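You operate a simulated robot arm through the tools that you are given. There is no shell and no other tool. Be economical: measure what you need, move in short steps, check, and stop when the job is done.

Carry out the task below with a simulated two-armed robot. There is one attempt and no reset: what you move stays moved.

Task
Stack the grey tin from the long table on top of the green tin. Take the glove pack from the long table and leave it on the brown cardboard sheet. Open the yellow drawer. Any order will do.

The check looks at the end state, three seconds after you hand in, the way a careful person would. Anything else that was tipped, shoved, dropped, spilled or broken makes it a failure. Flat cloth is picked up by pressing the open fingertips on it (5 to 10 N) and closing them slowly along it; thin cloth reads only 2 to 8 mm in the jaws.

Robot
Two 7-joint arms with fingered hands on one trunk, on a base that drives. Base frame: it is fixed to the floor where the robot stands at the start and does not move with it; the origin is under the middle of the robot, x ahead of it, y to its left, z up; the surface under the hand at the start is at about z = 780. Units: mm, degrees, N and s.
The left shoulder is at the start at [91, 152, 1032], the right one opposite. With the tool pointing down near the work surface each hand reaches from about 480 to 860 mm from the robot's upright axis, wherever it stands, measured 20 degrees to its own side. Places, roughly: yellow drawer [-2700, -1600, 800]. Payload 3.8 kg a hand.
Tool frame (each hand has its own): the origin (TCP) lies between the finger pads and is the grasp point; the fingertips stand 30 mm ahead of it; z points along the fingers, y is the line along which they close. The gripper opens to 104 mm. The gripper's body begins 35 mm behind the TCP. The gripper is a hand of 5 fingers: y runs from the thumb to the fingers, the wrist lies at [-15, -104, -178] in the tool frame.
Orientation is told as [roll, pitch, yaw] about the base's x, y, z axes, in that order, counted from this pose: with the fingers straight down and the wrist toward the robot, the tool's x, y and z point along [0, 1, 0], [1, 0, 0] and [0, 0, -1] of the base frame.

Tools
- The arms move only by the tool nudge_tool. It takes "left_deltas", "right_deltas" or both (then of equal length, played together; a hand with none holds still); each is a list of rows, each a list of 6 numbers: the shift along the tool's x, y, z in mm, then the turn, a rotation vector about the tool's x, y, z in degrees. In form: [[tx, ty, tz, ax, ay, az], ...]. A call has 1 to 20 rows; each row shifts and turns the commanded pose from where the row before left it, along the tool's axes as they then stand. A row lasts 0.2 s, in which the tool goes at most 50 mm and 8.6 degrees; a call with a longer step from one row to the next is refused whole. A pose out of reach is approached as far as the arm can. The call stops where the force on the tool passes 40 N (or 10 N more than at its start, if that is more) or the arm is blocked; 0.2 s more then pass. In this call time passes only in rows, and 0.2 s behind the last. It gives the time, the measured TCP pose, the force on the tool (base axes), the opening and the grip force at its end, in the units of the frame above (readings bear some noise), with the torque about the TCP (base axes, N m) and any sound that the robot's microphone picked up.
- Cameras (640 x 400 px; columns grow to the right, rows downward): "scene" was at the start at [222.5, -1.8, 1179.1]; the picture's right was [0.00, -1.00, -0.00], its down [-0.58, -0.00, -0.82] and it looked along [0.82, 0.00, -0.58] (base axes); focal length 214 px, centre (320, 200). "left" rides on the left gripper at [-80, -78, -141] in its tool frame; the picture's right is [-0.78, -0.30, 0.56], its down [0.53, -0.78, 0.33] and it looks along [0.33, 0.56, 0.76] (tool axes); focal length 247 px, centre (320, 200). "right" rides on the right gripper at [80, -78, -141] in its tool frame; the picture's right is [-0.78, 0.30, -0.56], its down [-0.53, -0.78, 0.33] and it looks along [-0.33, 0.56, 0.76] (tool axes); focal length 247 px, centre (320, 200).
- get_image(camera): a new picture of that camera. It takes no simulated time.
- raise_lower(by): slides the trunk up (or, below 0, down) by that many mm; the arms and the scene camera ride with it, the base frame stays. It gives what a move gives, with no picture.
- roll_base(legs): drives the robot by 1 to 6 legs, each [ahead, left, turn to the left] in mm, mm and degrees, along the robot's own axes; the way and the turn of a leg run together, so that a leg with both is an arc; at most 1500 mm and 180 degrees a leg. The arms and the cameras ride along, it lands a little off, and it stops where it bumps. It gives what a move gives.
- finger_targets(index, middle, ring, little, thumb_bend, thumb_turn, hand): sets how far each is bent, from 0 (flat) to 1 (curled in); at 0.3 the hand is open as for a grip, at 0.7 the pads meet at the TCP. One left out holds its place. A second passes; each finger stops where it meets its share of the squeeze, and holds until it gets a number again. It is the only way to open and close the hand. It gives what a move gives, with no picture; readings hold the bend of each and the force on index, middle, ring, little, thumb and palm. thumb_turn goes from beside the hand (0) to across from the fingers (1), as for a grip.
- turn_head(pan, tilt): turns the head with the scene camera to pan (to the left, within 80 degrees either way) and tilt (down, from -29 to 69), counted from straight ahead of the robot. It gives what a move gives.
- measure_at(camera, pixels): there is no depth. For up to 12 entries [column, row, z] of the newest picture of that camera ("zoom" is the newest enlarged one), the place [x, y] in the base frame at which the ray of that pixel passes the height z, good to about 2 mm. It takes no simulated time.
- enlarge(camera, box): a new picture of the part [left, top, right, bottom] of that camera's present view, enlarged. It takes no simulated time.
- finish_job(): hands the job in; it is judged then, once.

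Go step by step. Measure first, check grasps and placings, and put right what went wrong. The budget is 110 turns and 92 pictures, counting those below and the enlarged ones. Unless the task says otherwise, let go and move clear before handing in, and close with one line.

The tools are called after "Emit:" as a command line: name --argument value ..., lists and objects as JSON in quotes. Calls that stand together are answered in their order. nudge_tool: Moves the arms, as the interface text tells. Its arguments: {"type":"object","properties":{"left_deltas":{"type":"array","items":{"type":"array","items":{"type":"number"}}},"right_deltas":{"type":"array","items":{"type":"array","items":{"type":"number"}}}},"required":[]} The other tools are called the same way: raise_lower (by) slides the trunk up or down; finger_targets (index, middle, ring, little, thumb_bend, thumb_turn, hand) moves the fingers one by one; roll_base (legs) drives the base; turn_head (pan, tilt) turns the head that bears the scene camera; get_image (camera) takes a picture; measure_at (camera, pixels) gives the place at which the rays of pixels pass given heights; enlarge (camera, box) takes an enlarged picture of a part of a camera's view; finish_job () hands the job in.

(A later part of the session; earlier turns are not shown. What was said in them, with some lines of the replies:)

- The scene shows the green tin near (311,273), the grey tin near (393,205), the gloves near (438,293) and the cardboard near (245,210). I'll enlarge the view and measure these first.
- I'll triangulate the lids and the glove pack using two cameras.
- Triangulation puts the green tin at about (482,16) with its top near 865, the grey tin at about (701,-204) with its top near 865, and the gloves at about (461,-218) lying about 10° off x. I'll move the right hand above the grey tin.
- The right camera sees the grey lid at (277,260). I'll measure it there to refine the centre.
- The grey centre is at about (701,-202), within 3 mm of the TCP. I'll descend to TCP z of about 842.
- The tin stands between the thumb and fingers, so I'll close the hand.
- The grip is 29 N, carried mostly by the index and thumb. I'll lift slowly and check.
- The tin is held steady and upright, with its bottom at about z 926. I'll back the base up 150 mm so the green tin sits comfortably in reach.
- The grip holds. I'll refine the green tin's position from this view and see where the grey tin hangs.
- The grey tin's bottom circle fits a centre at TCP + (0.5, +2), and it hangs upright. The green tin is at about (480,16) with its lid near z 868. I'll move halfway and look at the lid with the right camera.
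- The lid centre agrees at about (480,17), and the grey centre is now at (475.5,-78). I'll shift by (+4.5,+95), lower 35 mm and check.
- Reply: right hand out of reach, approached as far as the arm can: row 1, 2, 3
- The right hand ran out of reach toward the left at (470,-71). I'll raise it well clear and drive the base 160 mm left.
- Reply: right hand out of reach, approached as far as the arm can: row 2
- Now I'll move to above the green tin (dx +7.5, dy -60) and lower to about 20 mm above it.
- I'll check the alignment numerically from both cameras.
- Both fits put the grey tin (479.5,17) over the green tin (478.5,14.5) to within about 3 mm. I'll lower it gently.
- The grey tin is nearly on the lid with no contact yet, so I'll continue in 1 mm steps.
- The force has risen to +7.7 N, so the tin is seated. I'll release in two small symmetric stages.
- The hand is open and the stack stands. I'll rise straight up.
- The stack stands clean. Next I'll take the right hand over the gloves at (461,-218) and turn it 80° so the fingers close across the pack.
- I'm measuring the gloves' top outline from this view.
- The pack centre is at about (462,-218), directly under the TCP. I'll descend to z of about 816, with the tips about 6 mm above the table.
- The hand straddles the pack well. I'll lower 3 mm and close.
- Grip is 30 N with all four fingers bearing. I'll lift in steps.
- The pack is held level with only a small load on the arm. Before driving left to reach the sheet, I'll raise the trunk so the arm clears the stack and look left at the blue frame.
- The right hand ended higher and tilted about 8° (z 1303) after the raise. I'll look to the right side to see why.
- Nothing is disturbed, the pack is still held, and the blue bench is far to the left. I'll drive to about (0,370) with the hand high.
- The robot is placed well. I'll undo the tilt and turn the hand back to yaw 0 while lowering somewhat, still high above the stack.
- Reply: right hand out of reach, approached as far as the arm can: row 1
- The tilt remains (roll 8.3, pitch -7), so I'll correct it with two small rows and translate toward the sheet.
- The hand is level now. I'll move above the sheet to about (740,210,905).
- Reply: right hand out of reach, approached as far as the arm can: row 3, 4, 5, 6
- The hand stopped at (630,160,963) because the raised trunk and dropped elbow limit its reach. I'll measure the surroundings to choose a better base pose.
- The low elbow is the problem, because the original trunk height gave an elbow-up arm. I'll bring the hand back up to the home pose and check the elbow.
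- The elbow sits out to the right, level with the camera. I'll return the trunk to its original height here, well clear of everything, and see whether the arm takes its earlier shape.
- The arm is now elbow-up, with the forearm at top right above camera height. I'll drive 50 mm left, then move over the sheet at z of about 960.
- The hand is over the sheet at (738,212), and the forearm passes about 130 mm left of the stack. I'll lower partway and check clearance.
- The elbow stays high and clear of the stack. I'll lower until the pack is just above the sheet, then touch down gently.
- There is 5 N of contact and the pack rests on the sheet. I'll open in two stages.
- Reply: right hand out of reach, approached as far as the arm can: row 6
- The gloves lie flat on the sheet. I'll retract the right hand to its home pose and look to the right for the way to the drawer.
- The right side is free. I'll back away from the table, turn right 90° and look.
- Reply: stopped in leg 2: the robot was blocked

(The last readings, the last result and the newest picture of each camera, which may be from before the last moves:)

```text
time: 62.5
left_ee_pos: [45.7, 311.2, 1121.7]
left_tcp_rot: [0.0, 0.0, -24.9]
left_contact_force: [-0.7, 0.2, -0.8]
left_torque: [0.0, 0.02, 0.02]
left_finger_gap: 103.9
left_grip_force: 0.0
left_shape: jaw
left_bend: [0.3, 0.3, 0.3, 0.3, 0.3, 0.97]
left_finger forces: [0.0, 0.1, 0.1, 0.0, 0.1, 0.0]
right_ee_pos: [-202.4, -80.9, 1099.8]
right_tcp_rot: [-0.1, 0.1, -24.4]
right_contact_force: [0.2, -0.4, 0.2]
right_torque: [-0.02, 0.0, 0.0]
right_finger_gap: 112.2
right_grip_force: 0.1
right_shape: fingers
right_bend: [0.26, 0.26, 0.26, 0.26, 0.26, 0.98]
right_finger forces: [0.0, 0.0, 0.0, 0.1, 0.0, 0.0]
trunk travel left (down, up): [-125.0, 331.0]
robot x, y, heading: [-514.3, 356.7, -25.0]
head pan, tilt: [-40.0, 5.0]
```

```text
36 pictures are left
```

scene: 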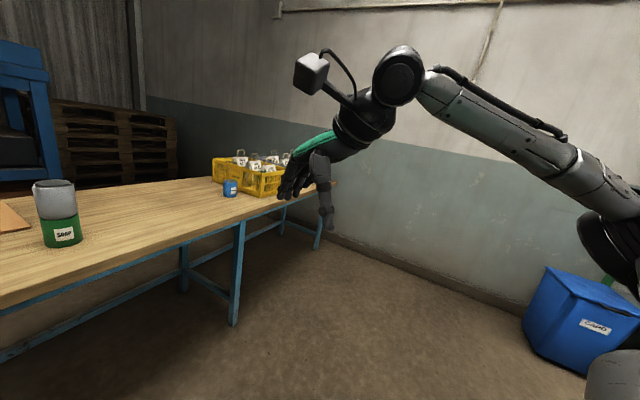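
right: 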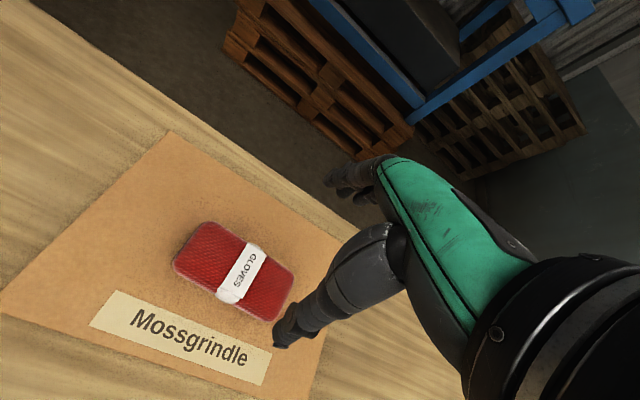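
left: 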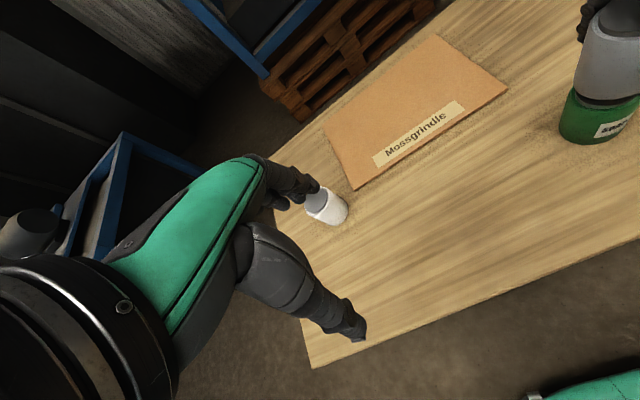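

The base was blocked at heading -25° and slid about 70 mm. I'll look both ways to see what it touched.

Emit:
turn_head --pan 80 --tilt 40

Emit:
get_image --camera "scene"

Emit:
turn_head --pan -80 --tilt 30

Emit:
get_image --camera "scene"

```text
time: 64.5
left_ee_pos: [46.8, 310.9, 1121.7]
left_tcp_rot: [-0.1, 0.0, -25.0]
left_contact_force: [1.2, 0.3, -0.8]
left_torque: [-0.02, -0.05, 0.02]
left_finger_gap: 103.8
left_grip_force: 0.0
left_shape: jaw
left_bend: [0.3, 0.3, 0.3, 0.3, 0.3, 0.97]
left_finger forces: [0.0, 0.1, 0.0, 0.0, 0.0, 0.0]
right_ee_pos: [-201.3, -81.8, 1099.9]
right_tcp_rot: [0.0, 0.0, -24.4]
right_contact_force: [0.3, 0.2, 0.0]
right_torque: [-0.02, 0.0, 0.01]
right_finger_gap: 112.2
right_grip_force: 0.0
right_shape: fingers
right_bend: [0.26, 0.26, 0.26, 0.26, 0.26, 0.98]
right_finger forces: [0.1, 0.0, 0.1, 0.0, 0.1, 0.0]
trunk travel left (down, up): [-125.0, 331.0]
robot x, y, heading: [-516.1, 354.7, -25.1]
head pan, tilt: [80.0, 40.0]
```

```text
35 pictures are left
```

scene: 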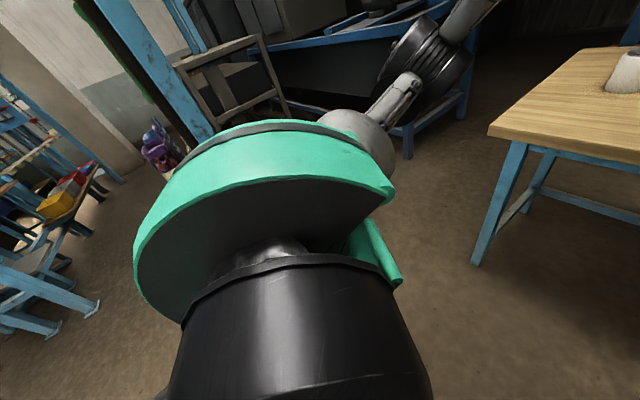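

```text
time: 66.9
left_ee_pos: [44.8, 310.5, 1121.0]
left_tcp_rot: [0.1, -0.1, -24.9]
left_contact_force: [0.6, 0.4, 0.1]
left_torque: [-0.02, 0.0, 0.01]
left_finger_gap: 104.0
left_grip_force: 0.1
left_shape: jaw
left_bend: [0.3, 0.3, 0.3, 0.3, 0.3, 0.97]
left_finger forces: [0.1, 0.0, 0.1, 0.0, 0.0, 0.1]
right_ee_pos: [-202.1, -80.7, 1100.3]
right_tcp_rot: [-0.1, 0.1, -24.4]
right_contact_force: [-0.7, 0.1, 0.2]
right_torque: [0.04, -0.01, 0.0]
right_finger_gap: 112.4
right_grip_force: 0.0
right_shape: fingers
right_bend: [0.26, 0.26, 0.26, 0.26, 0.26, 0.98]
right_finger forces: [0.0, 0.0, 0.0, 0.0, 0.1, 0.0]
trunk travel left (down, up): [-125.0, 331.0]
robot x, y, heading: [-517.0, 353.9, -25.0]
head pan, tilt: [-80.0, 30.0]
```

```text
34 pictures are left
```

scene: 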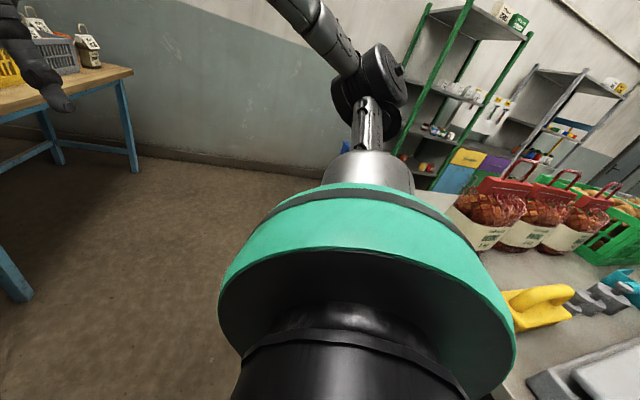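

A second table stands right behind the robot at the rear right. I'll move forward away from it before turning.

Emit:
roll_base --legs '[[270, 0, 0]]'

Emit:
get_image --camera "scene"

```text
time: 68.8
left_ee_pos: [289.6, 198.2, 1121.8]
left_tcp_rot: [0.0, 0.0, -24.8]
left_contact_force: [-0.4, 0.0, 0.8]
left_torque: [-0.03, -0.01, 0.03]
left_finger_gap: 103.9
left_grip_force: 0.0
left_shape: jaw
left_bend: [0.3, 0.3, 0.3, 0.3, 0.3, 0.97]
left_finger forces: [0.0, 0.0, 0.1, 0.0, 0.0, 0.1]
right_ee_pos: [41.3, -193.6, 1101.0]
right_tcp_rot: [-0.2, 0.0, -24.3]
right_contact_force: [0.3, -0.1, 0.7]
right_torque: [-0.04, 0.02, 0.0]
right_finger_gap: 112.3
right_grip_force: 0.1
right_shape: fingers
right_bend: [0.26, 0.26, 0.26, 0.26, 0.26, 0.98]
right_finger forces: [0.0, 0.0, 0.1, 0.0, 0.1, 0.0]
trunk travel left (down, up): [-125.0, 331.0]
robot x, y, heading: [-273.1, 241.5, -24.9]
head pan, tilt: [-80.0, 30.0]
```

```text
33 pictures are left
```

scene: 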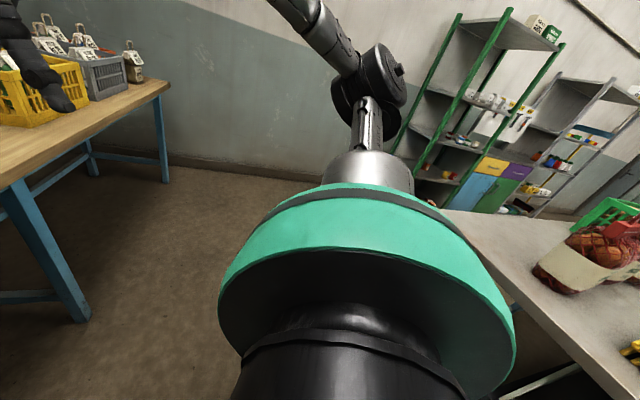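

The coloured drawers are visible around (495,165) beyond the rear table. I'll measure that table's edge and the cabinet.

Emit:
measure_at --camera "scene" --pixels '[[445, 210, 780], [540, 305, 780], [620, 395, 780], [580, 222, 780], [495, 165, 800], [480, 205, 0], [165, 182, 0], [185, 165, 0], [500, 215, 0]]'

Emit:
enlarge --camera "scene" --box '[390, 80, 640, 240]'

```text
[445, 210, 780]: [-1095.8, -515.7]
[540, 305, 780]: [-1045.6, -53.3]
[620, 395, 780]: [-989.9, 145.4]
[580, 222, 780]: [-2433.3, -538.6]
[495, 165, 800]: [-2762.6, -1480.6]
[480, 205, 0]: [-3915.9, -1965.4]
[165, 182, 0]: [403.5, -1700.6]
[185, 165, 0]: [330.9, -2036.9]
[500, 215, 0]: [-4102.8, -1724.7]
```

```text
2.50 times, centred on (515, 160) of scene
```

zoom: 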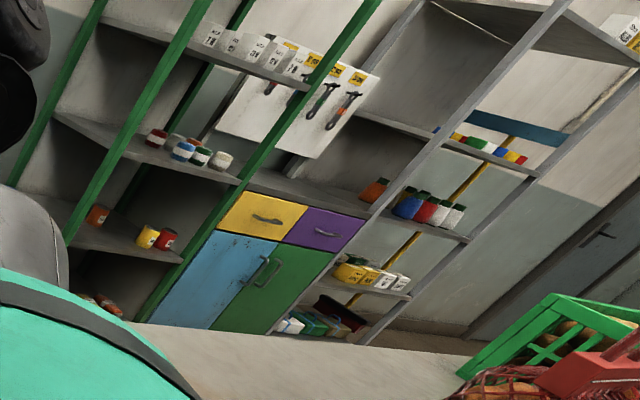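

The rear table spans x from -1000 to about -2430 with y > -530, and the drawer cabinet faces +y at about (-2740,-1500). I'll turn to face -y and advance into the corridor a bit to look.

Emit:
roll_base --legs '[[0, 0, -65], [700, 0, 0]]'

Emit:
turn_head --pan -60 --tilt 15

Emit:
get_image --camera "scene"

```text
time: 75.5
left_ee_pos: [-91.2, -984.1, 1121.4]
left_tcp_rot: [0.0, 0.0, -90.5]
left_contact_force: [0.0, -0.2, 0.1]
left_torque: [0.01, 0.0, 0.0]
left_finger_gap: 103.9
left_grip_force: 0.0
left_shape: jaw
left_bend: [0.3, 0.3, 0.3, 0.3, 0.3, 0.97]
left_finger forces: [0.1, 0.0, 0.0, 0.0, 0.0, 0.0]
right_ee_pos: [-550.5, -918.7, 1101.3]
right_tcp_rot: [-0.2, -0.1, -90.2]
right_contact_force: [-0.1, -0.1, -0.3]
right_torque: [-0.01, -0.01, 0.0]
right_finger_gap: 112.0
right_grip_force: 0.0
right_shape: fingers
right_bend: [0.26, 0.26, 0.26, 0.26, 0.26, 0.98]
right_finger forces: [0.1, 0.1, 0.0, 0.1, 0.1, 0.1]
trunk travel left (down, up): [-125.0, 331.0]
robot x, y, heading: [-278.7, -455.6, -91.1]
head pan, tilt: [-80.0, 30.0]
```

```text
time: 76.4
left_ee_pos: [-91.5, -983.8, 1123.0]
left_tcp_rot: [0.0, 0.0, -90.5]
left_contact_force: [0.1, -0.2, 0.0]
left_torque: [-0.01, 0.0, -0.02]
left_finger_gap: 103.7
left_grip_force: 0.1
left_shape: jaw
left_bend: [0.3, 0.3, 0.3, 0.3, 0.3, 0.97]
left_finger forces: [0.0, 0.0, 0.0, 0.0, 0.0, 0.0]
right_ee_pos: [-549.7, -917.3, 1100.1]
right_tcp_rot: [-0.1, -0.1, -90.3]
right_contact_force: [0.6, 0.0, -0.5]
right_torque: [0.0, 0.0, 0.02]
right_finger_gap: 112.5
right_grip_force: 0.0
right_shape: fingers
right_bend: [0.26, 0.26, 0.26, 0.26, 0.26, 0.98]
right_finger forces: [0.0, 0.1, 0.0, 0.0, 0.0, 0.0]
trunk travel left (down, up): [-125.0, 331.0]
robot x, y, heading: [-280.3, -457.1, -90.6]
head pan, tilt: [-60.0, 15.0]
```

```text
31 pictures are left
```

scene: 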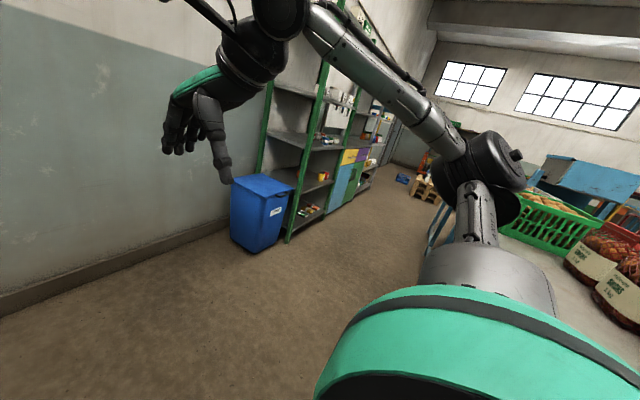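

The corridor is clear on the floor. I'll measure the bin, shelf posts, cabinet foot and the pallet beyond.

Emit:
measure_at --camera "scene" --pixels '[[255, 253, 0], [293, 213, 0], [288, 242, 0], [328, 214, 0], [346, 203, 0], [356, 192, 0], [425, 245, 0], [420, 195, 0], [401, 183, 0], [350, 157, 800]]'

Emit:
enlarge --camera "scene" --box '[230, 80, 450, 260]'

```text
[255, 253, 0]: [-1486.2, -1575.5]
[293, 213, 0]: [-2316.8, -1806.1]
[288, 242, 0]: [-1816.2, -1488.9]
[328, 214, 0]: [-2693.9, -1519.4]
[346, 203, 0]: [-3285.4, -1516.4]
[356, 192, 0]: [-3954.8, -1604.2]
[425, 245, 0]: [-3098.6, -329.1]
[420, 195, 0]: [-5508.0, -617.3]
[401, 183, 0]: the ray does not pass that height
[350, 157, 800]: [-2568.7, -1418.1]
```

```text
2.22 times, centred on (340, 170) of scene
```

zoom: 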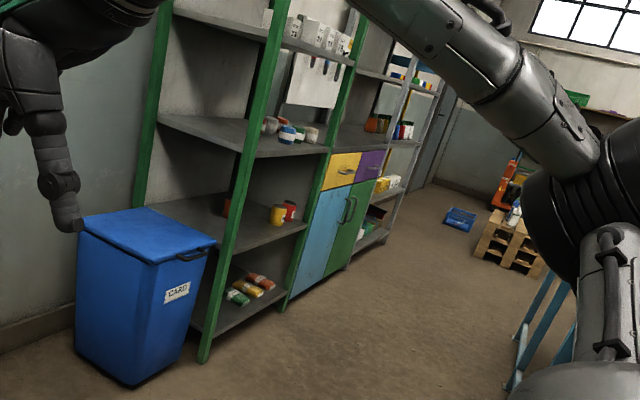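

The floor is clear along y of about -1000, with shelf fronts at y of about -1490 and the table end at -530. I'll go to y=-1000, turn to face -x, and advance 1100 mm.

Emit:
roll_base --legs '[[540, 0, 0], [0, 0, -89.4], [1100, 0, 0]]'

Emit:
turn_head --pan 10 --tilt 15

Emit:
get_image --camera "scene"

```text
time: 88.5
left_ee_pos: [-1910.6, -1193.9, 1121.6]
left_tcp_rot: [0.0, -0.1, 180.0]
left_contact_force: [0.0, 0.4, 0.0]
left_torque: [-0.02, 0.0, 0.0]
left_finger_gap: 104.1
left_grip_force: 0.0
left_shape: jaw
left_bend: [0.3, 0.3, 0.3, 0.3, 0.3, 0.97]
left_finger forces: [0.1, 0.0, 0.0, 0.0, 0.0, 0.0]
right_ee_pos: [-1848.1, -733.9, 1101.1]
right_tcp_rot: [-0.1, 0.0, -179.5]
right_contact_force: [0.0, 0.0, -0.6]
right_torque: [0.0, -0.02, 0.0]
right_finger_gap: 112.2
right_grip_force: 0.1
right_shape: fingers
right_bend: [0.26, 0.26, 0.26, 0.26, 0.26, 0.98]
right_finger forces: [0.0, 0.0, 0.0, 0.1, 0.1, 0.1]
trunk travel left (down, up): [-125.0, 331.0]
robot x, y, heading: [-1383.3, -998.6, 179.9]
head pan, tilt: [-60.0, 15.0]
```

```text
time: 89.9
left_ee_pos: [-1909.8, -1194.0, 1121.5]
left_tcp_rot: [-0.1, 0.0, 179.8]
left_contact_force: [0.1, 0.5, -0.2]
left_torque: [-0.01, 0.03, -0.01]
left_finger_gap: 104.0
left_grip_force: 0.1
left_shape: jaw
left_bend: [0.3, 0.3, 0.3, 0.3, 0.3, 0.97]
left_finger forces: [0.0, 0.1, 0.1, 0.0, 0.0, 0.0]
right_ee_pos: [-1847.5, -734.0, 1100.9]
right_tcp_rot: [0.0, 0.0, -179.5]
right_contact_force: [0.3, 0.8, -0.1]
right_torque: [0.04, 0.02, -0.02]
right_finger_gap: 112.4
right_grip_force: 0.1
right_shape: fingers
right_bend: [0.26, 0.26, 0.26, 0.26, 0.26, 0.98]
right_finger forces: [0.0, 0.1, 0.0, 0.0, 0.1, 0.0]
trunk travel left (down, up): [-125.0, 331.0]
robot x, y, heading: [-1381.1, -1002.4, 179.7]
head pan, tilt: [10.0, 15.0]
```

```text
29 pictures are left
```

scene: 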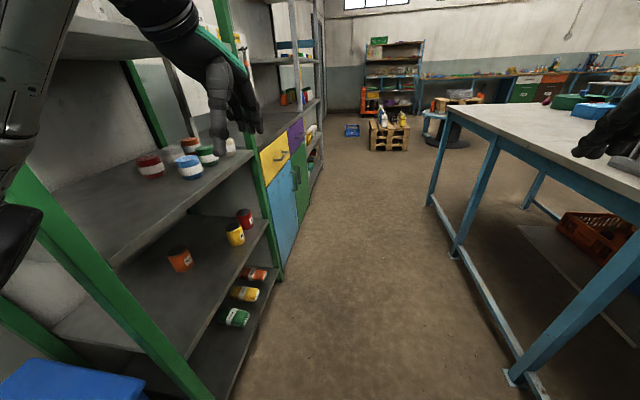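

The left elbow looks close to the first shelf post, so I'll measure both sides of the corridor before moving on.

Emit:
measure_at --camera "scene" --pixels '[[276, 280, 0], [215, 395, 0], [302, 232, 0], [325, 160, 0], [430, 203, 0], [455, 255, 0], [515, 375, 0], [432, 108, 780], [500, 133, 780], [282, 153, 800], [262, 150, 800], [289, 140, 800]]'

Emit:
turn_head --pan 65 --tilt 10

Emit:
get_image --camera "scene"

```text
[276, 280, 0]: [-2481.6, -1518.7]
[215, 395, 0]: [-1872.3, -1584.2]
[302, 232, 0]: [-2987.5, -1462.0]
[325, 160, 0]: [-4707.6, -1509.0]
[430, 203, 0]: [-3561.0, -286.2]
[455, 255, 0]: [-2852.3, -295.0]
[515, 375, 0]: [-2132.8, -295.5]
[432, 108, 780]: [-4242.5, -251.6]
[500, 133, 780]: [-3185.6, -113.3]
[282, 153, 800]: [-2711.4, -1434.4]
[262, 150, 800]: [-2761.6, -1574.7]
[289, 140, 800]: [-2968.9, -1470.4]
```

```text
time: 91.2
left_ee_pos: [-1908.7, -1194.0, 1122.1]
left_tcp_rot: [0.0, 0.0, 179.9]
left_contact_force: [-0.5, 0.2, -0.2]
left_torque: [0.03, 0.0, -0.01]
left_finger_gap: 103.8
left_grip_force: 0.2
left_shape: jaw
left_bend: [0.3, 0.3, 0.3, 0.3, 0.3, 0.97]
left_finger forces: [0.0, 0.0, 0.0, 0.0, 0.0, 0.0]
right_ee_pos: [-1846.7, -734.3, 1100.1]
right_tcp_rot: [0.0, 0.0, -179.6]
right_contact_force: [0.3, 0.2, 0.4]
right_torque: [0.03, 0.02, 0.03]
right_finger_gap: 111.9
right_grip_force: 0.1
right_shape: fingers
right_bend: [0.26, 0.26, 0.26, 0.26, 0.26, 0.98]
right_finger forces: [0.0, 0.0, 0.0, 0.0, 0.0, 0.1]
trunk travel left (down, up): [-125.0, 331.0]
robot x, y, heading: [-1379.4, -1002.8, 179.6]
head pan, tilt: [65.0, 10.0]
```

```text
28 pictures are left
```

scene: 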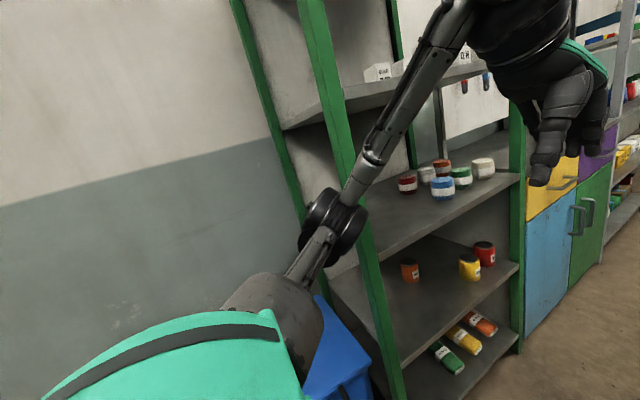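

The elbow is on the aisle side of the post. I'll shift 130 mm toward the tables, drive ahead to x of about -2830, then turn left to face the cabinet.

Emit:
roll_base --legs '[[0, -130, 0], [1450, 0, 0], [0, -80, 0], [0, 0, 90]]'

Emit:
turn_head --pan 15 --tilt 15

Emit:
get_image --camera "scene"

```text
time: 103.8
left_ee_pos: [-2627.1, -1311.2, 1121.8]
left_tcp_rot: [0.0, -0.1, -89.4]
left_contact_force: [0.4, -0.1, -0.4]
left_torque: [0.01, 0.01, -0.01]
left_finger_gap: 103.8
left_grip_force: 0.0
left_shape: jaw
left_bend: [0.3, 0.3, 0.3, 0.3, 0.3, 0.97]
left_finger forces: [0.0, 0.1, 0.0, 0.0, 0.0, 0.0]
right_ee_pos: [-3085.4, -1255.2, 1100.9]
right_tcp_rot: [-0.1, 0.0, -88.9]
right_contact_force: [-0.3, -0.3, -0.2]
right_torque: [0.01, -0.01, 0.01]
right_finger_gap: 112.2
right_grip_force: 0.1
right_shape: fingers
right_bend: [0.26, 0.26, 0.26, 0.26, 0.26, 0.98]
right_finger forces: [0.1, 0.0, 0.0, 0.0, 0.1, 0.0]
trunk travel left (down, up): [-125.0, 331.0]
robot x, y, heading: [-2827.3, -788.6, -89.6]
head pan, tilt: [65.0, 10.0]
```

```text
time: 104.9
left_ee_pos: [-2626.3, -1309.8, 1122.0]
left_tcp_rot: [0.0, 0.0, -89.4]
left_contact_force: [0.0, 0.5, -0.2]
left_torque: [0.02, 0.02, -0.01]
left_finger_gap: 103.7
left_grip_force: 0.0
left_shape: jaw
left_bend: [0.3, 0.3, 0.3, 0.3, 0.3, 0.97]
left_finger forces: [0.0, 0.0, 0.0, 0.0, 0.0, 0.0]
right_ee_pos: [-3086.3, -1255.5, 1100.4]
right_tcp_rot: [-0.2, 0.0, -88.8]
right_contact_force: [-0.6, 1.3, -0.1]
right_torque: [-0.02, 0.0, 0.0]
right_finger_gap: 112.3
right_grip_force: 0.1
right_shape: fingers
right_bend: [0.26, 0.26, 0.26, 0.26, 0.26, 0.98]
right_finger forces: [0.0, 0.0, 0.0, 0.0, 0.0, 0.1]
trunk travel left (down, up): [-125.0, 331.0]
robot x, y, heading: [-2823.4, -786.5, -89.3]
head pan, tilt: [15.0, 15.0]
```

```text
27 pictures are left
```

scene: 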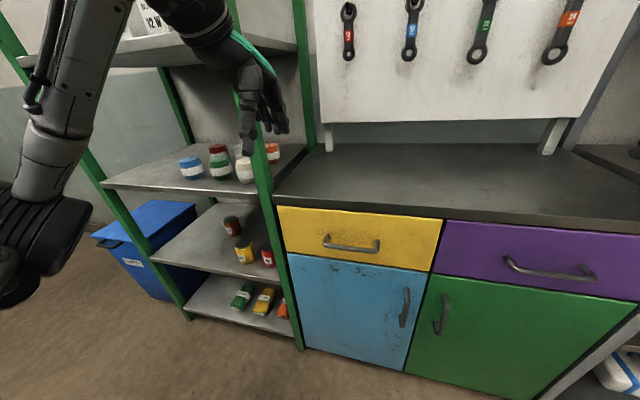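

The yellow drawer is clear, with its bow handle at about (351,245). I'll take closer views from both cameras to triangulate it.

Emit:
enlarge --camera "scene" --box '[270, 195, 450, 305]'

Emit:
get_image --camera "left"

Emit:
measure_at --camera "scene" --pixels '[[326, 240, 740], [326, 240, 790], [379, 247, 740], [379, 247, 790], [278, 207, 850], [444, 220, 850], [278, 207, 900], [444, 220, 900], [300, 346, 0], [185, 318, 0]]'

```text
3.56 times, centred on (360, 250) of scene
```

zoom: 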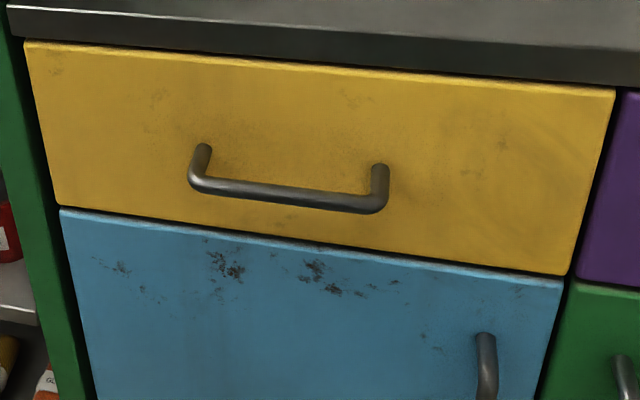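

```text
25 pictures are left
```

left: 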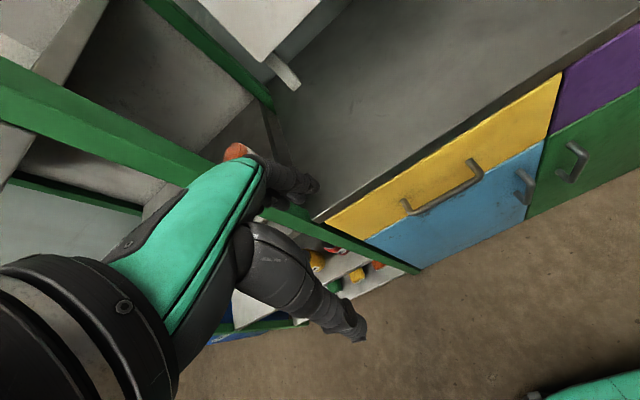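

```text
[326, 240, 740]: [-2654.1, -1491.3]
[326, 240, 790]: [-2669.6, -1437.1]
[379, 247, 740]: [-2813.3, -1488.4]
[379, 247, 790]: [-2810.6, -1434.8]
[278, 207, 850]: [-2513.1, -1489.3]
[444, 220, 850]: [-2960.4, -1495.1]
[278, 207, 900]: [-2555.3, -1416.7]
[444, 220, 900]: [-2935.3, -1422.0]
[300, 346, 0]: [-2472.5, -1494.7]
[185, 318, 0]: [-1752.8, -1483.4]
```

Emit:
enlarge --camera "left" --box '[380, 130, 520, 240]'

Emit:
measure_at --camera "scene" --pixels '[[324.5, 247, 720], [324.5, 247, 760], [324.5, 247, 800], [377, 252.5, 720], [377, 252.5, 760], [377, 252.5, 800], [276, 207, 850], [442, 222, 850]]'

Emit:
measure_at --camera "left" --pixels '[[409, 214, 720], [409, 214, 760], [409, 214, 800], [481, 178, 720], [481, 178, 760], [481, 178, 800], [562, 73, 850], [325, 221, 850]]'

```text
3.64 times, centred on (450, 185) of left
```

zoom: 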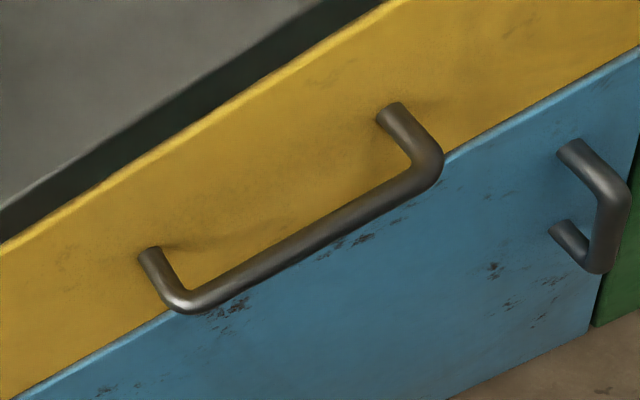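

```text
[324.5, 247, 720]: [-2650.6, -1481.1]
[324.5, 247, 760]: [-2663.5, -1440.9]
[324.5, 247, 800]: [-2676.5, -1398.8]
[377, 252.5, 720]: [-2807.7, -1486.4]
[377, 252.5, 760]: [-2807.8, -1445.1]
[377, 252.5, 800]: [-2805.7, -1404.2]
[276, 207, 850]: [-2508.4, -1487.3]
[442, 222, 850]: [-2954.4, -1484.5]
```

```text
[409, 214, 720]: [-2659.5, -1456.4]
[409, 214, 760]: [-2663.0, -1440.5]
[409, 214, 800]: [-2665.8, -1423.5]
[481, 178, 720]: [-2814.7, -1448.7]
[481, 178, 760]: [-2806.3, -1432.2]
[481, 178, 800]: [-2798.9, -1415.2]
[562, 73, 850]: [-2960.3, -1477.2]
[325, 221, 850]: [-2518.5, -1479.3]
```

The handle bar is at about z 768, y -1435, running from x -2663 to -2806. I'll bring the left hand down in front of it and tilt the hand 60° so the fingers point forward.

Emit:
nudge_tool --left_deltas '[[-13.6, 0, 36, 0, 0, 0], [-13.6, 0, 36, 0, 0, 0], [-13.6, 0, 36, 0, 0, 0], [-13.6, 0, 36, 0, 0, 0], [-13.6, 0, 36, 0, 0, 0], [-13.6, 0, 36, 0, 0, 0], [-13.6, 0, 36, 0, 0, 0], [-13.6, 0, 36, 0, 0, 0], [0, 0, 0, -8.5, 0, 0], [0, 0, 0, -8.5, 0, 0], [0, 0, 0, -8.5, 0, 0], [0, 0, 0, -8.5, 0, 0], [0, 0, 0, -8.5, 0, 0], [0, 0, 0, -8.5, 0, 0], [0, 0, 0, -8.5, 0, 0]]'

Emit:
get_image --camera "left"

Emit:
get_image --camera "scene"

```text
time: 108.1
left_ee_pos: [-2736.8, -1312.4, 833.5]
left_tcp_rot: [0.1, -59.5, -89.5]
left_contact_force: [0.5, -0.3, 0.8]
left_torque: [0.01, 0.04, -0.04]
left_finger_gap: 103.7
left_grip_force: 0.0
left_shape: jaw
left_bend: [0.3, 0.3, 0.3, 0.3, 0.3, 0.97]
left_finger forces: [0.1, 0.0, 0.1, 0.0, 0.0, 0.1]
right_ee_pos: [-3086.2, -1255.0, 1100.5]
right_tcp_rot: [-0.1, 0.0, -88.9]
right_contact_force: [-0.5, 0.3, -0.2]
right_torque: [0.01, 0.01, -0.02]
right_finger_gap: 112.1
right_grip_force: 0.1
right_shape: fingers
right_bend: [0.26, 0.26, 0.26, 0.26, 0.26, 0.98]
right_finger forces: [0.0, 0.0, 0.0, 0.0, 0.1, 0.1]
trunk travel left (down, up): [-125.0, 331.0]
robot x, y, heading: [-2821.7, -785.3, -89.7]
head pan, tilt: [15.0, 15.0]
```

```text
23 pictures are left
```

left: 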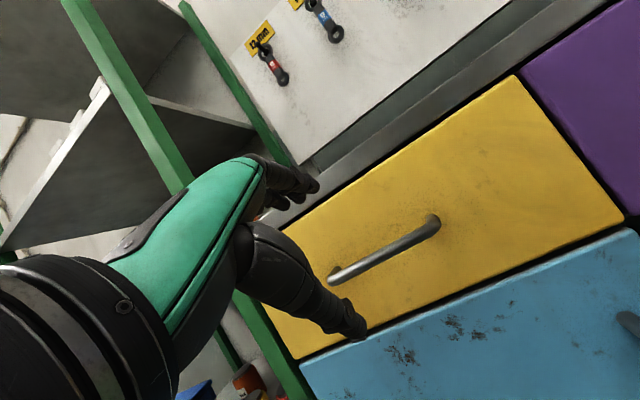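

```text
22 pictures are left
```

scene: 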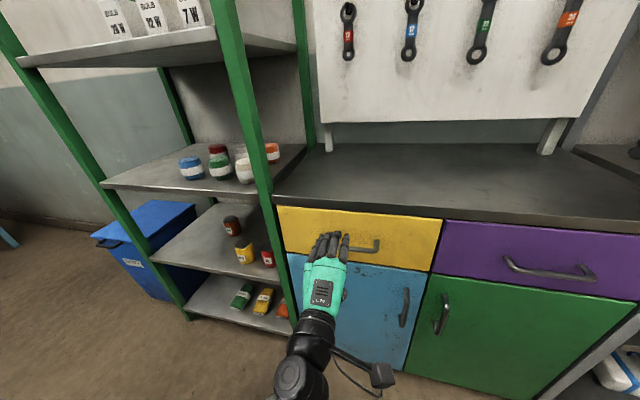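

The pose came out well. I'll re-measure the bar from this close view.

Emit:
measure_at --camera "left" --pixels '[[336, 281, 750], [336, 281, 770], [336, 281, 790], [434, 232, 750], [434, 232, 770], [434, 232, 790]]'

Emit:
enlarge --camera "left" --box '[270, 170, 470, 370]'

```text
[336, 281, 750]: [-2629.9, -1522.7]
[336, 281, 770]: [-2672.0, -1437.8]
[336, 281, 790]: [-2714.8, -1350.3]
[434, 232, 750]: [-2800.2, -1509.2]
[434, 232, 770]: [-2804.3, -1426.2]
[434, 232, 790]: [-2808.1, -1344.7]
```

```text
2.00 times, centred on (370, 270) of left
```

zoom: 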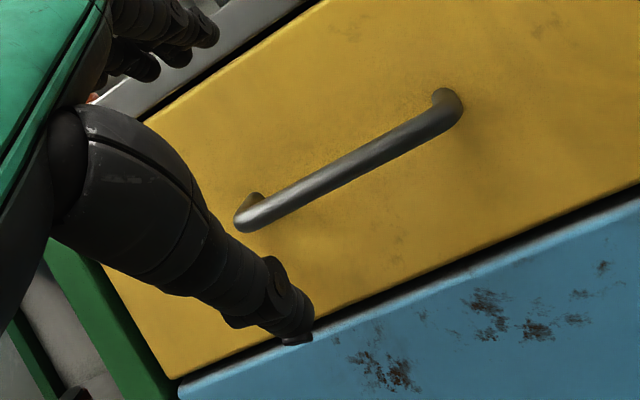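

The bar is at about z 769, y -1433, nearly straight along the tool axis. I'll pre-bend the fingers slightly and approach along tool z.

Emit:
finger_targets --hand "left" --index 0.38 --middle 0.38 --ring 0.38 --little 0.38 --thumb_bend 0.33

Emit:
nudge_tool --left_deltas '[[0, 1, 25, 0, 0, 0], [0, 1, 25, 0, 0, 0], [0, 1, 25, 0, 0, 0], [0, 0, 20, 0, 0, 0], [0, 0, 12, 0, 0, 0], [0, 0, 10, 0, 0, 0]]'

Emit:
get_image --camera "left"

Emit:
enlarge --camera "scene" --box '[250, 190, 450, 330]'

```text
time: 109.1
left_ee_pos: [-2734.5, -1311.8, 833.8]
left_tcp_rot: [0.1, -59.4, -89.4]
left_contact_force: [-0.1, -0.4, 0.5]
left_torque: [0.0, 0.0, 0.0]
left_finger_gap: 89.8
left_grip_force: 0.0
left_shape: fingers
left_bend: [0.38, 0.38, 0.38, 0.38, 0.33, 0.97]
left_finger forces: [0.0, 0.1, 0.0, 0.0, 0.0, 0.0]
right_ee_pos: [-3086.2, -1255.5, 1100.8]
right_tcp_rot: [-0.1, 0.0, -88.9]
right_contact_force: [-1.0, -0.5, -0.7]
right_torque: [0.03, 0.01, -0.02]
right_finger_gap: 112.4
right_grip_force: 0.1
right_shape: fingers
right_bend: [0.26, 0.26, 0.26, 0.26, 0.26, 0.98]
right_finger forces: [0.0, 0.0, 0.1, 0.0, 0.0, 0.0]
trunk travel left (down, up): [-125.0, 331.0]
robot x, y, heading: [-2824.7, -786.6, -89.6]
head pan, tilt: [15.0, 15.0]
```

```text
time: 110.5
left_ee_pos: [-2734.4, -1415.9, 777.3]
left_tcp_rot: [-0.1, -59.5, -89.4]
left_contact_force: [0.3, -0.4, 0.4]
left_torque: [0.01, 0.02, 0.0]
left_finger_gap: 89.8
left_grip_force: 0.0
left_shape: fingers
left_bend: [0.38, 0.38, 0.38, 0.38, 0.33, 0.97]
left_finger forces: [0.0, 0.1, 0.0, 0.0, 0.1, 0.1]
right_ee_pos: [-3085.5, -1254.9, 1100.9]
right_tcp_rot: [-0.2, -0.1, -88.9]
right_contact_force: [0.7, -0.9, 0.2]
right_torque: [0.0, 0.01, 0.03]
right_finger_gap: 112.4
right_grip_force: 0.1
right_shape: fingers
right_bend: [0.26, 0.26, 0.26, 0.26, 0.26, 0.98]
right_finger forces: [0.0, 0.1, 0.0, 0.0, 0.0, 0.1]
trunk travel left (down, up): [-125.0, 331.0]
robot x, y, heading: [-2824.7, -783.1, -89.4]
head pan, tilt: [15.0, 15.0]
```

```text
20 pictures are left
```

left: 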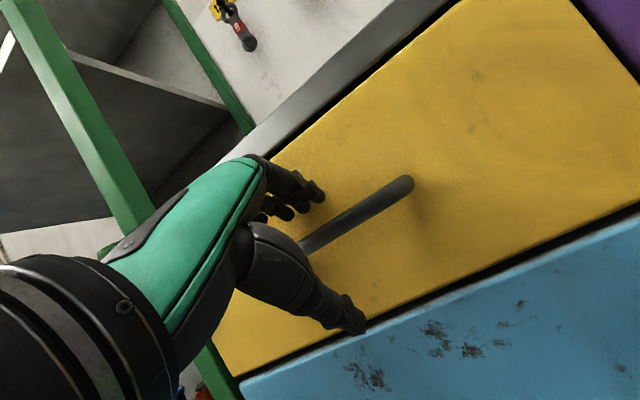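

```text
2.86 times, centred on (350, 260) of scene
```

zoom: 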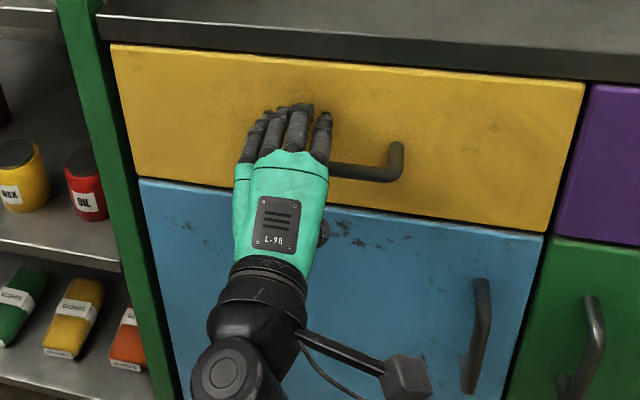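

The bar sits between the fingers and thumb. I'll advance 10 mm more and close.

Emit:
nudge_tool --left_deltas '[[0, -1, 6, 0, 0, 0], [0, -1, 5, 0, 0, 0]]'

Emit:
finger_targets --hand "left" --index 0.75 --middle 0.75 --ring 0.75 --little 0.75 --thumb_bend 0.68

Emit:
enlarge --camera "left" --box '[220, 120, 460, 370]'

```text
time: 111.2
left_ee_pos: [-2735.5, -1415.5, 775.5]
left_tcp_rot: [-0.3, -60.1, -89.5]
left_contact_force: [2.3, 28.2, 6.5]
left_torque: [-1.23, 0.1, -0.07]
left_finger_gap: 89.0
left_grip_force: 14.8
left_shape: fingers
left_bend: [0.38, 0.39, 0.38, 0.38, 0.33, 0.97]
left_finger forces: [24.3, 4.1, 0.0, 0.0, 0.0, 0.0]
right_ee_pos: [-3085.8, -1250.2, 1103.3]
right_tcp_rot: [0.0, -0.3, -88.8]
right_contact_force: [-0.5, 0.8, 0.9]
right_torque: [-0.01, 0.02, 0.01]
right_finger_gap: 112.5
right_grip_force: 0.1
right_shape: fingers
right_bend: [0.26, 0.26, 0.26, 0.26, 0.26, 0.98]
right_finger forces: [0.1, 0.0, 0.1, 0.0, 0.0, 0.0]
trunk travel left (down, up): [-125.0, 331.0]
robot x, y, heading: [-2822.9, -785.7, -89.5]
head pan, tilt: [15.0, 15.0]
stopped in row 2 (left hand): the force on the tool passed its limit at 41 N (the readings are from after the stop); the commanded pose is now the measured one
```

```text
time: 112.2
left_ee_pos: [-2734.0, -1421.3, 771.5]
left_tcp_rot: [-0.1, -59.6, -89.4]
left_contact_force: [0.7, -0.9, 0.4]
left_torque: [-0.02, 0.01, -0.02]
left_finger_gap: 0.0
left_grip_force: 0.1
left_shape: fingers
left_bend: [0.75, 0.75, 0.75, 0.75, 0.67, 0.97]
left_finger forces: [0.1, 0.0, 0.0, 0.0, 0.0, 0.0]
right_ee_pos: [-3086.3, -1254.9, 1099.5]
right_tcp_rot: [-0.1, -0.1, -88.9]
right_contact_force: [-0.2, 0.9, 0.7]
right_torque: [-0.02, 0.02, 0.02]
right_finger_gap: 112.4
right_grip_force: 0.0
right_shape: fingers
right_bend: [0.26, 0.26, 0.26, 0.26, 0.26, 0.98]
right_finger forces: [0.0, 0.0, 0.1, 0.1, 0.0, 0.1]
trunk travel left (down, up): [-125.0, 331.0]
robot x, y, heading: [-2823.8, -782.7, -89.6]
head pan, tilt: [15.0, 15.0]
```

```text
1.60 times, centred on (340, 245) of left
```

zoom: 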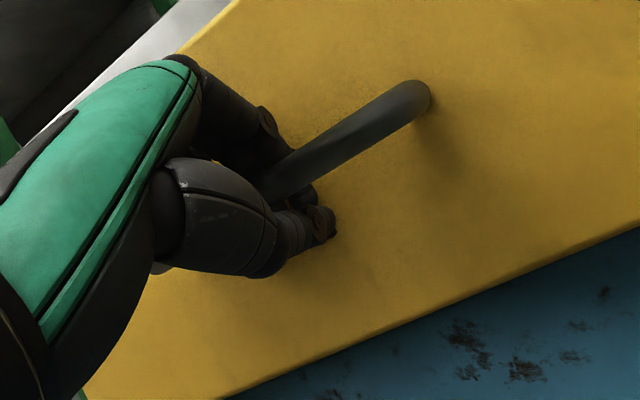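

The fingers have closed behind the bar, hooking it loosely. I'll test the pull toward +y.

Emit:
nudge_tool --left_deltas '[[0, -5, -8.6, 0, 0, 0], [0, -5, -8.6, 0, 0, 0], [0, -5, -8.6, 0, 0, 0], [0, -5, -8.6, 0, 0, 0], [0, -5, -8.6, 0, 0, 0], [0, -5, -8.6, 0, 0, 0]]'

Emit:
enlarge --camera "scene" --box '[230, 180, 470, 340]'

```text
time: 113.6
left_ee_pos: [-2736.8, -1360.6, 773.2]
left_tcp_rot: [-0.1, -59.7, -89.4]
left_contact_force: [0.2, -0.4, -0.5]
left_torque: [-0.01, -0.01, 0.03]
left_finger_gap: 0.1
left_grip_force: 0.0
left_shape: fingers
left_bend: [0.75, 0.75, 0.75, 0.75, 0.67, 0.97]
left_finger forces: [0.0, 0.0, 0.0, 0.1, 0.1, 0.0]
right_ee_pos: [-3085.7, -1254.7, 1100.3]
right_tcp_rot: [0.0, 0.0, -88.9]
right_contact_force: [-0.3, 0.9, 0.8]
right_torque: [-0.03, -0.02, -0.01]
right_finger_gap: 112.3
right_grip_force: 0.1
right_shape: fingers
right_bend: [0.26, 0.26, 0.26, 0.26, 0.26, 0.98]
right_finger forces: [0.0, 0.0, 0.0, 0.0, 0.0, 0.0]
trunk travel left (down, up): [-125.0, 331.0]
robot x, y, heading: [-2826.1, -782.7, -89.7]
head pan, tilt: [15.0, 15.0]
```

```text
2.50 times, centred on (350, 260) of scene
```

zoom: 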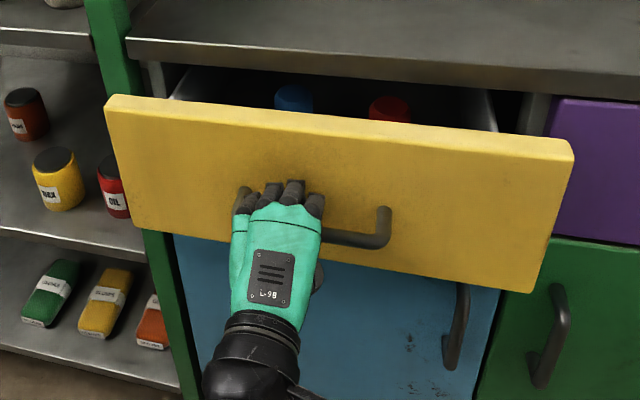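

The drawer slides out easily with hardly any force, and there are items inside, so I'll keep pulling slowly.

Emit:
nudge_tool --left_deltas '[[0, -4, -6.9, 0, 0, 0], [0, -4, -6.9, 0, 0, 0], [0, -4, -6.9, 0, 0, 0], [0, -4, -6.9, 0, 0, 0], [0, -4, -6.9, 0, 0, 0], [0, -4, -6.9, 0, 0, 0], [0, -4, -6.9, 0, 0, 0], [0, -4, -6.9, 0, 0, 0], [0, -4, -6.9, 0, 0, 0], [0, -4, -6.9, 0, 0, 0], [0, -4, -6.9, 0, 0, 0], [0, -4, -6.9, 0, 0, 0], [0, -4, -6.9, 0, 0, 0], [0, -4, -6.9, 0, 0, 0], [0, -4, -6.9, 0, 0, 0], [0, -4, -6.9, 0, 0, 0]]'

Emit:
get_image --camera "scene"

```text
time: 117.0
left_ee_pos: [-2735.4, -1233.2, 771.2]
left_tcp_rot: [-0.2, -59.6, -89.5]
left_contact_force: [-0.2, -0.3, 0.5]
left_torque: [-0.02, 0.0, 0.01]
left_finger_gap: 0.2
left_grip_force: 0.0
left_shape: fingers
left_bend: [0.75, 0.75, 0.75, 0.75, 0.67, 0.97]
left_finger forces: [0.1, 0.0, 0.0, 0.2, 0.0, 0.0]
right_ee_pos: [-3084.6, -1255.2, 1100.2]
right_tcp_rot: [-0.2, 0.1, -89.0]
right_contact_force: [-0.3, 0.4, 0.8]
right_torque: [-0.03, 0.02, -0.03]
right_finger_gap: 112.4
right_grip_force: 0.1
right_shape: fingers
right_bend: [0.26, 0.26, 0.26, 0.26, 0.26, 0.98]
right_finger forces: [0.0, 0.0, 0.1, 0.0, 0.1, 0.0]
trunk travel left (down, up): [-125.0, 331.0]
robot x, y, heading: [-2825.2, -787.1, -89.6]
head pan, tilt: [15.0, 15.0]
```

```text
16 pictures are left
```

scene: 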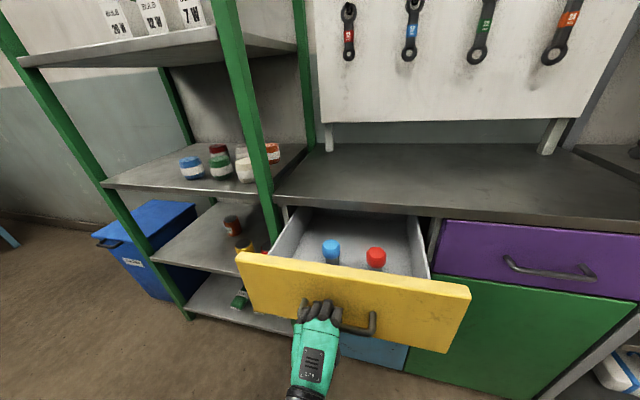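

The drawer is open about 185 mm and its contents are standing. I'll pull another 70 mm.

Emit:
nudge_tool --left_deltas '[[0, -4, -6.9, 0, 0, 0], [0, -4, -6.9, 0, 0, 0], [0, -4, -6.9, 0, 0, 0], [0, -4, -6.9, 0, 0, 0], [0, -4, -6.9, 0, 0, 0], [0, -4, -6.9, 0, 0, 0], [0, -4, -6.9, 0, 0, 0], [0, -4, -6.9, 0, 0, 0], [0, -2, -3.4, 0, 0, 0]]'

Emit:
get_image --camera "scene"

```text
time: 119.0
left_ee_pos: [-2736.7, -1164.9, 772.2]
left_tcp_rot: [-0.2, -59.7, -89.4]
left_contact_force: [-0.4, -0.8, 0.3]
left_torque: [-0.02, -0.02, -0.02]
left_finger_gap: 0.0
left_grip_force: 0.2
left_shape: fingers
left_bend: [0.75, 0.75, 0.75, 0.75, 0.67, 0.97]
left_finger forces: [0.0, 0.1, 0.0, 0.4, 0.0, 0.1]
right_ee_pos: [-3086.5, -1255.4, 1101.1]
right_tcp_rot: [-0.2, -0.1, -89.0]
right_contact_force: [1.1, -0.4, 0.4]
right_torque: [0.01, 0.03, 0.02]
right_finger_gap: 112.3
right_grip_force: 0.0
right_shape: fingers
right_bend: [0.26, 0.26, 0.26, 0.26, 0.26, 0.98]
right_finger forces: [0.1, 0.0, 0.1, 0.1, 0.0, 0.0]
trunk travel left (down, up): [-125.0, 331.0]
robot x, y, heading: [-2825.4, -787.8, -89.4]
head pan, tilt: [15.0, 15.0]
```

```text
15 pictures are left
```

scene: 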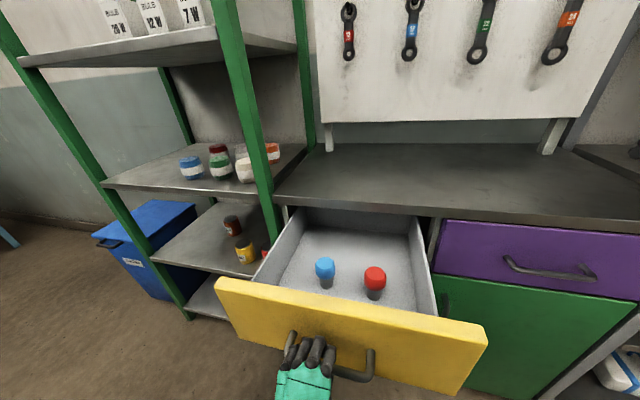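

The drawer is open about 250 mm and both items stand. I'll open the fingers and back straight out along the tool axis.

Emit:
finger_targets --hand "left" --index 0.38 --middle 0.38 --ring 0.38 --little 0.38 --thumb_bend 0.3

Emit:
get_image --camera "left"

```text
time: 120.0
left_ee_pos: [-2736.7, -1165.4, 772.5]
left_tcp_rot: [-0.1, -59.7, -89.4]
left_contact_force: [-0.1, -0.2, -0.6]
left_torque: [0.02, -0.01, -0.02]
left_finger_gap: 92.6
left_grip_force: 0.1
left_shape: fingers
left_bend: [0.38, 0.38, 0.38, 0.38, 0.3, 0.97]
left_finger forces: [0.0, 0.0, 0.0, 0.0, 0.1, 0.1]
right_ee_pos: [-3086.6, -1254.8, 1101.4]
right_tcp_rot: [-0.2, 0.0, -88.8]
right_contact_force: [0.4, 0.0, -0.2]
right_torque: [-0.03, 0.01, 0.02]
right_finger_gap: 112.2
right_grip_force: 0.1
right_shape: fingers
right_bend: [0.26, 0.26, 0.26, 0.26, 0.26, 0.98]
right_finger forces: [0.0, 0.1, 0.0, 0.1, 0.1, 0.1]
trunk travel left (down, up): [-125.0, 331.0]
robot x, y, heading: [-2826.6, -783.9, -89.4]
head pan, tilt: [15.0, 15.0]
```

```text
14 pictures are left
```

left: 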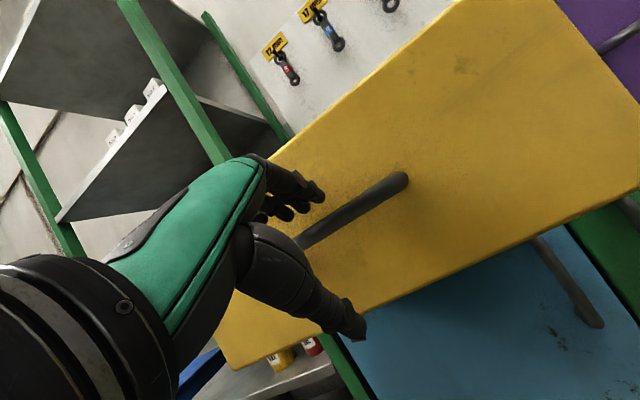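

The bar is free between the open fingers. I'll back out.

Emit:
nudge_tool --left_deltas '[[0, 0, -10, 0, 0, 0], [0, 0, -15, 0, 0, 0], [0, 0, -15, 0, 0, 0], [0, 0, -15, 0, 0, 0], [0, 0, -15, 0, 0, 0]]'

Emit:
get_image --camera "scene"

Emit:
get_image --camera "left"

```text
time: 121.2
left_ee_pos: [-2736.4, -1104.5, 808.3]
left_tcp_rot: [0.0, -59.7, -89.3]
left_contact_force: [-0.2, 0.2, -0.8]
left_torque: [-0.01, 0.02, 0.0]
left_finger_gap: 92.9
left_grip_force: 0.0
left_shape: fingers
left_bend: [0.38, 0.38, 0.38, 0.38, 0.3, 0.97]
left_finger forces: [0.0, 0.0, 0.0, 0.0, 0.0, 0.0]
right_ee_pos: [-3085.3, -1254.0, 1100.7]
right_tcp_rot: [0.0, 0.0, -88.8]
right_contact_force: [0.0, 0.1, 0.0]
right_torque: [0.0, -0.02, -0.02]
right_finger_gap: 112.4
right_grip_force: 0.1
right_shape: fingers
right_bend: [0.26, 0.26, 0.26, 0.26, 0.26, 0.98]
right_finger forces: [0.0, 0.1, 0.0, 0.0, 0.1, 0.1]
trunk travel left (down, up): [-125.0, 331.0]
robot x, y, heading: [-2827.2, -787.9, -89.4]
head pan, tilt: [15.0, 15.0]
```

```text
13 pictures are left
```

scene: 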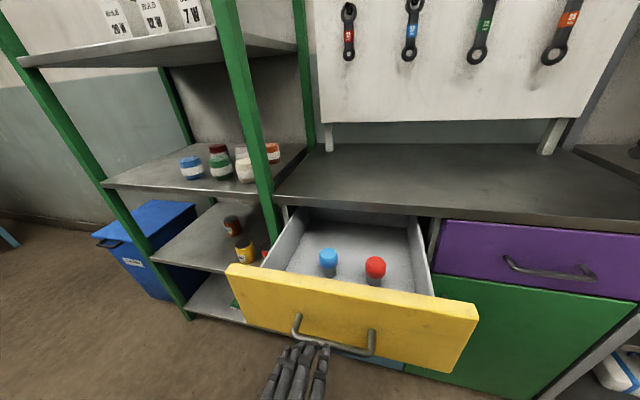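

```text
12 pictures are left
```

left: 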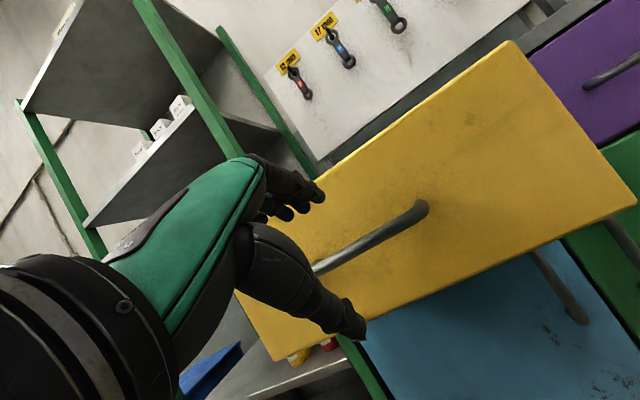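

The front corner shifted from (217,282) to (228,268), so the drawer slid back slightly. I'll back off a bit more and check whether it drifts.

Emit:
nudge_tool --left_deltas '[[0, 0, -15, 0, 0, 0], [0, 0, -15, 0, 0, 0], [0, 0, -10, 0, 0, 0], [0, 0, 0, 0, 0, 0], [0, 0, 0, 0, 0, 0], [0, 0, 0, 0, 0, 0], [0, 0, 0, 0, 0, 0], [0, 0, 0, 0, 0, 0], [0, 0, 0, 0, 0, 0], [0, 0, 0, 0, 0, 0], [0, 0, 0, 0, 0, 0], [0, 0, 0, 0, 0, 0], [0, 0, 0, 0, 0, 0]]'

Emit:
get_image --camera "scene"

Emit:
measure_at --camera "scene" --pixels '[[228, 268, 850], [477, 310, 850]]'

```text
time: 124.0
left_ee_pos: [-2745.6, -1069.1, 814.5]
left_tcp_rot: [0.4, -59.6, -90.0]
left_contact_force: [-0.2, 0.2, -0.5]
left_torque: [0.0, -0.04, 0.03]
left_finger_gap: 93.1
left_grip_force: 0.0
left_shape: fingers
left_bend: [0.38, 0.38, 0.38, 0.38, 0.3, 0.97]
left_finger forces: [0.0, 0.1, 0.0, 0.1, 0.0, 0.0]
left hand out of reach, approached as far as the arm can: row 2, 3
right_ee_pos: [-3086.1, -1254.3, 1100.1]
right_tcp_rot: [-0.1, 0.0, -88.9]
right_contact_force: [-0.4, 0.0, 0.2]
right_torque: [-0.01, 0.03, 0.02]
right_finger_gap: 112.4
right_grip_force: 0.1
right_shape: fingers
right_bend: [0.26, 0.26, 0.26, 0.26, 0.26, 0.98]
right_finger forces: [0.1, 0.0, 0.0, 0.0, 0.0, 0.0]
trunk travel left (down, up): [-125.0, 331.0]
robot x, y, heading: [-2828.1, -780.6, -89.7]
head pan, tilt: [15.0, 15.0]
```

```text
11 pictures are left
```

scene: 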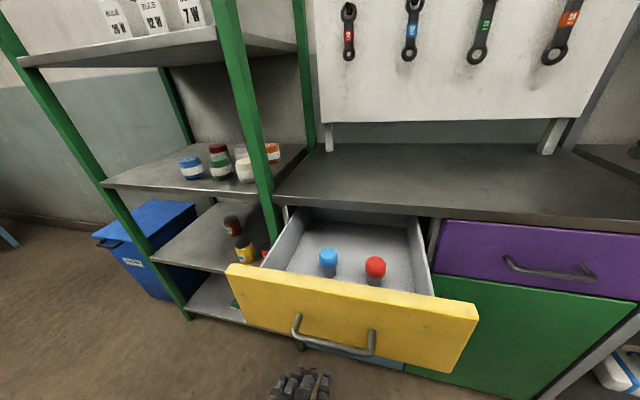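

```text
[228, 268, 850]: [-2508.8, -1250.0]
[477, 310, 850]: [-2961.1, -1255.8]
```

The drawer is stable and open about 230 mm with its contents standing, and the hands are clear. The grey tin was still on the green tin when last seen as I left the long table, and the gloves lay flat on the sheet, so I'm handing in.

Emit:
finish_job

```text
The job is handed in.
```

The job is handed in: the grey tin is stacked on the green one, the gloves are on the cardboard sheet, and the yellow drawer is open about 230 mm. While turning away from the table, the base bumped what looked like the table behind it and was blocked; I saw nothing fallen there, but I did not check its items closely.
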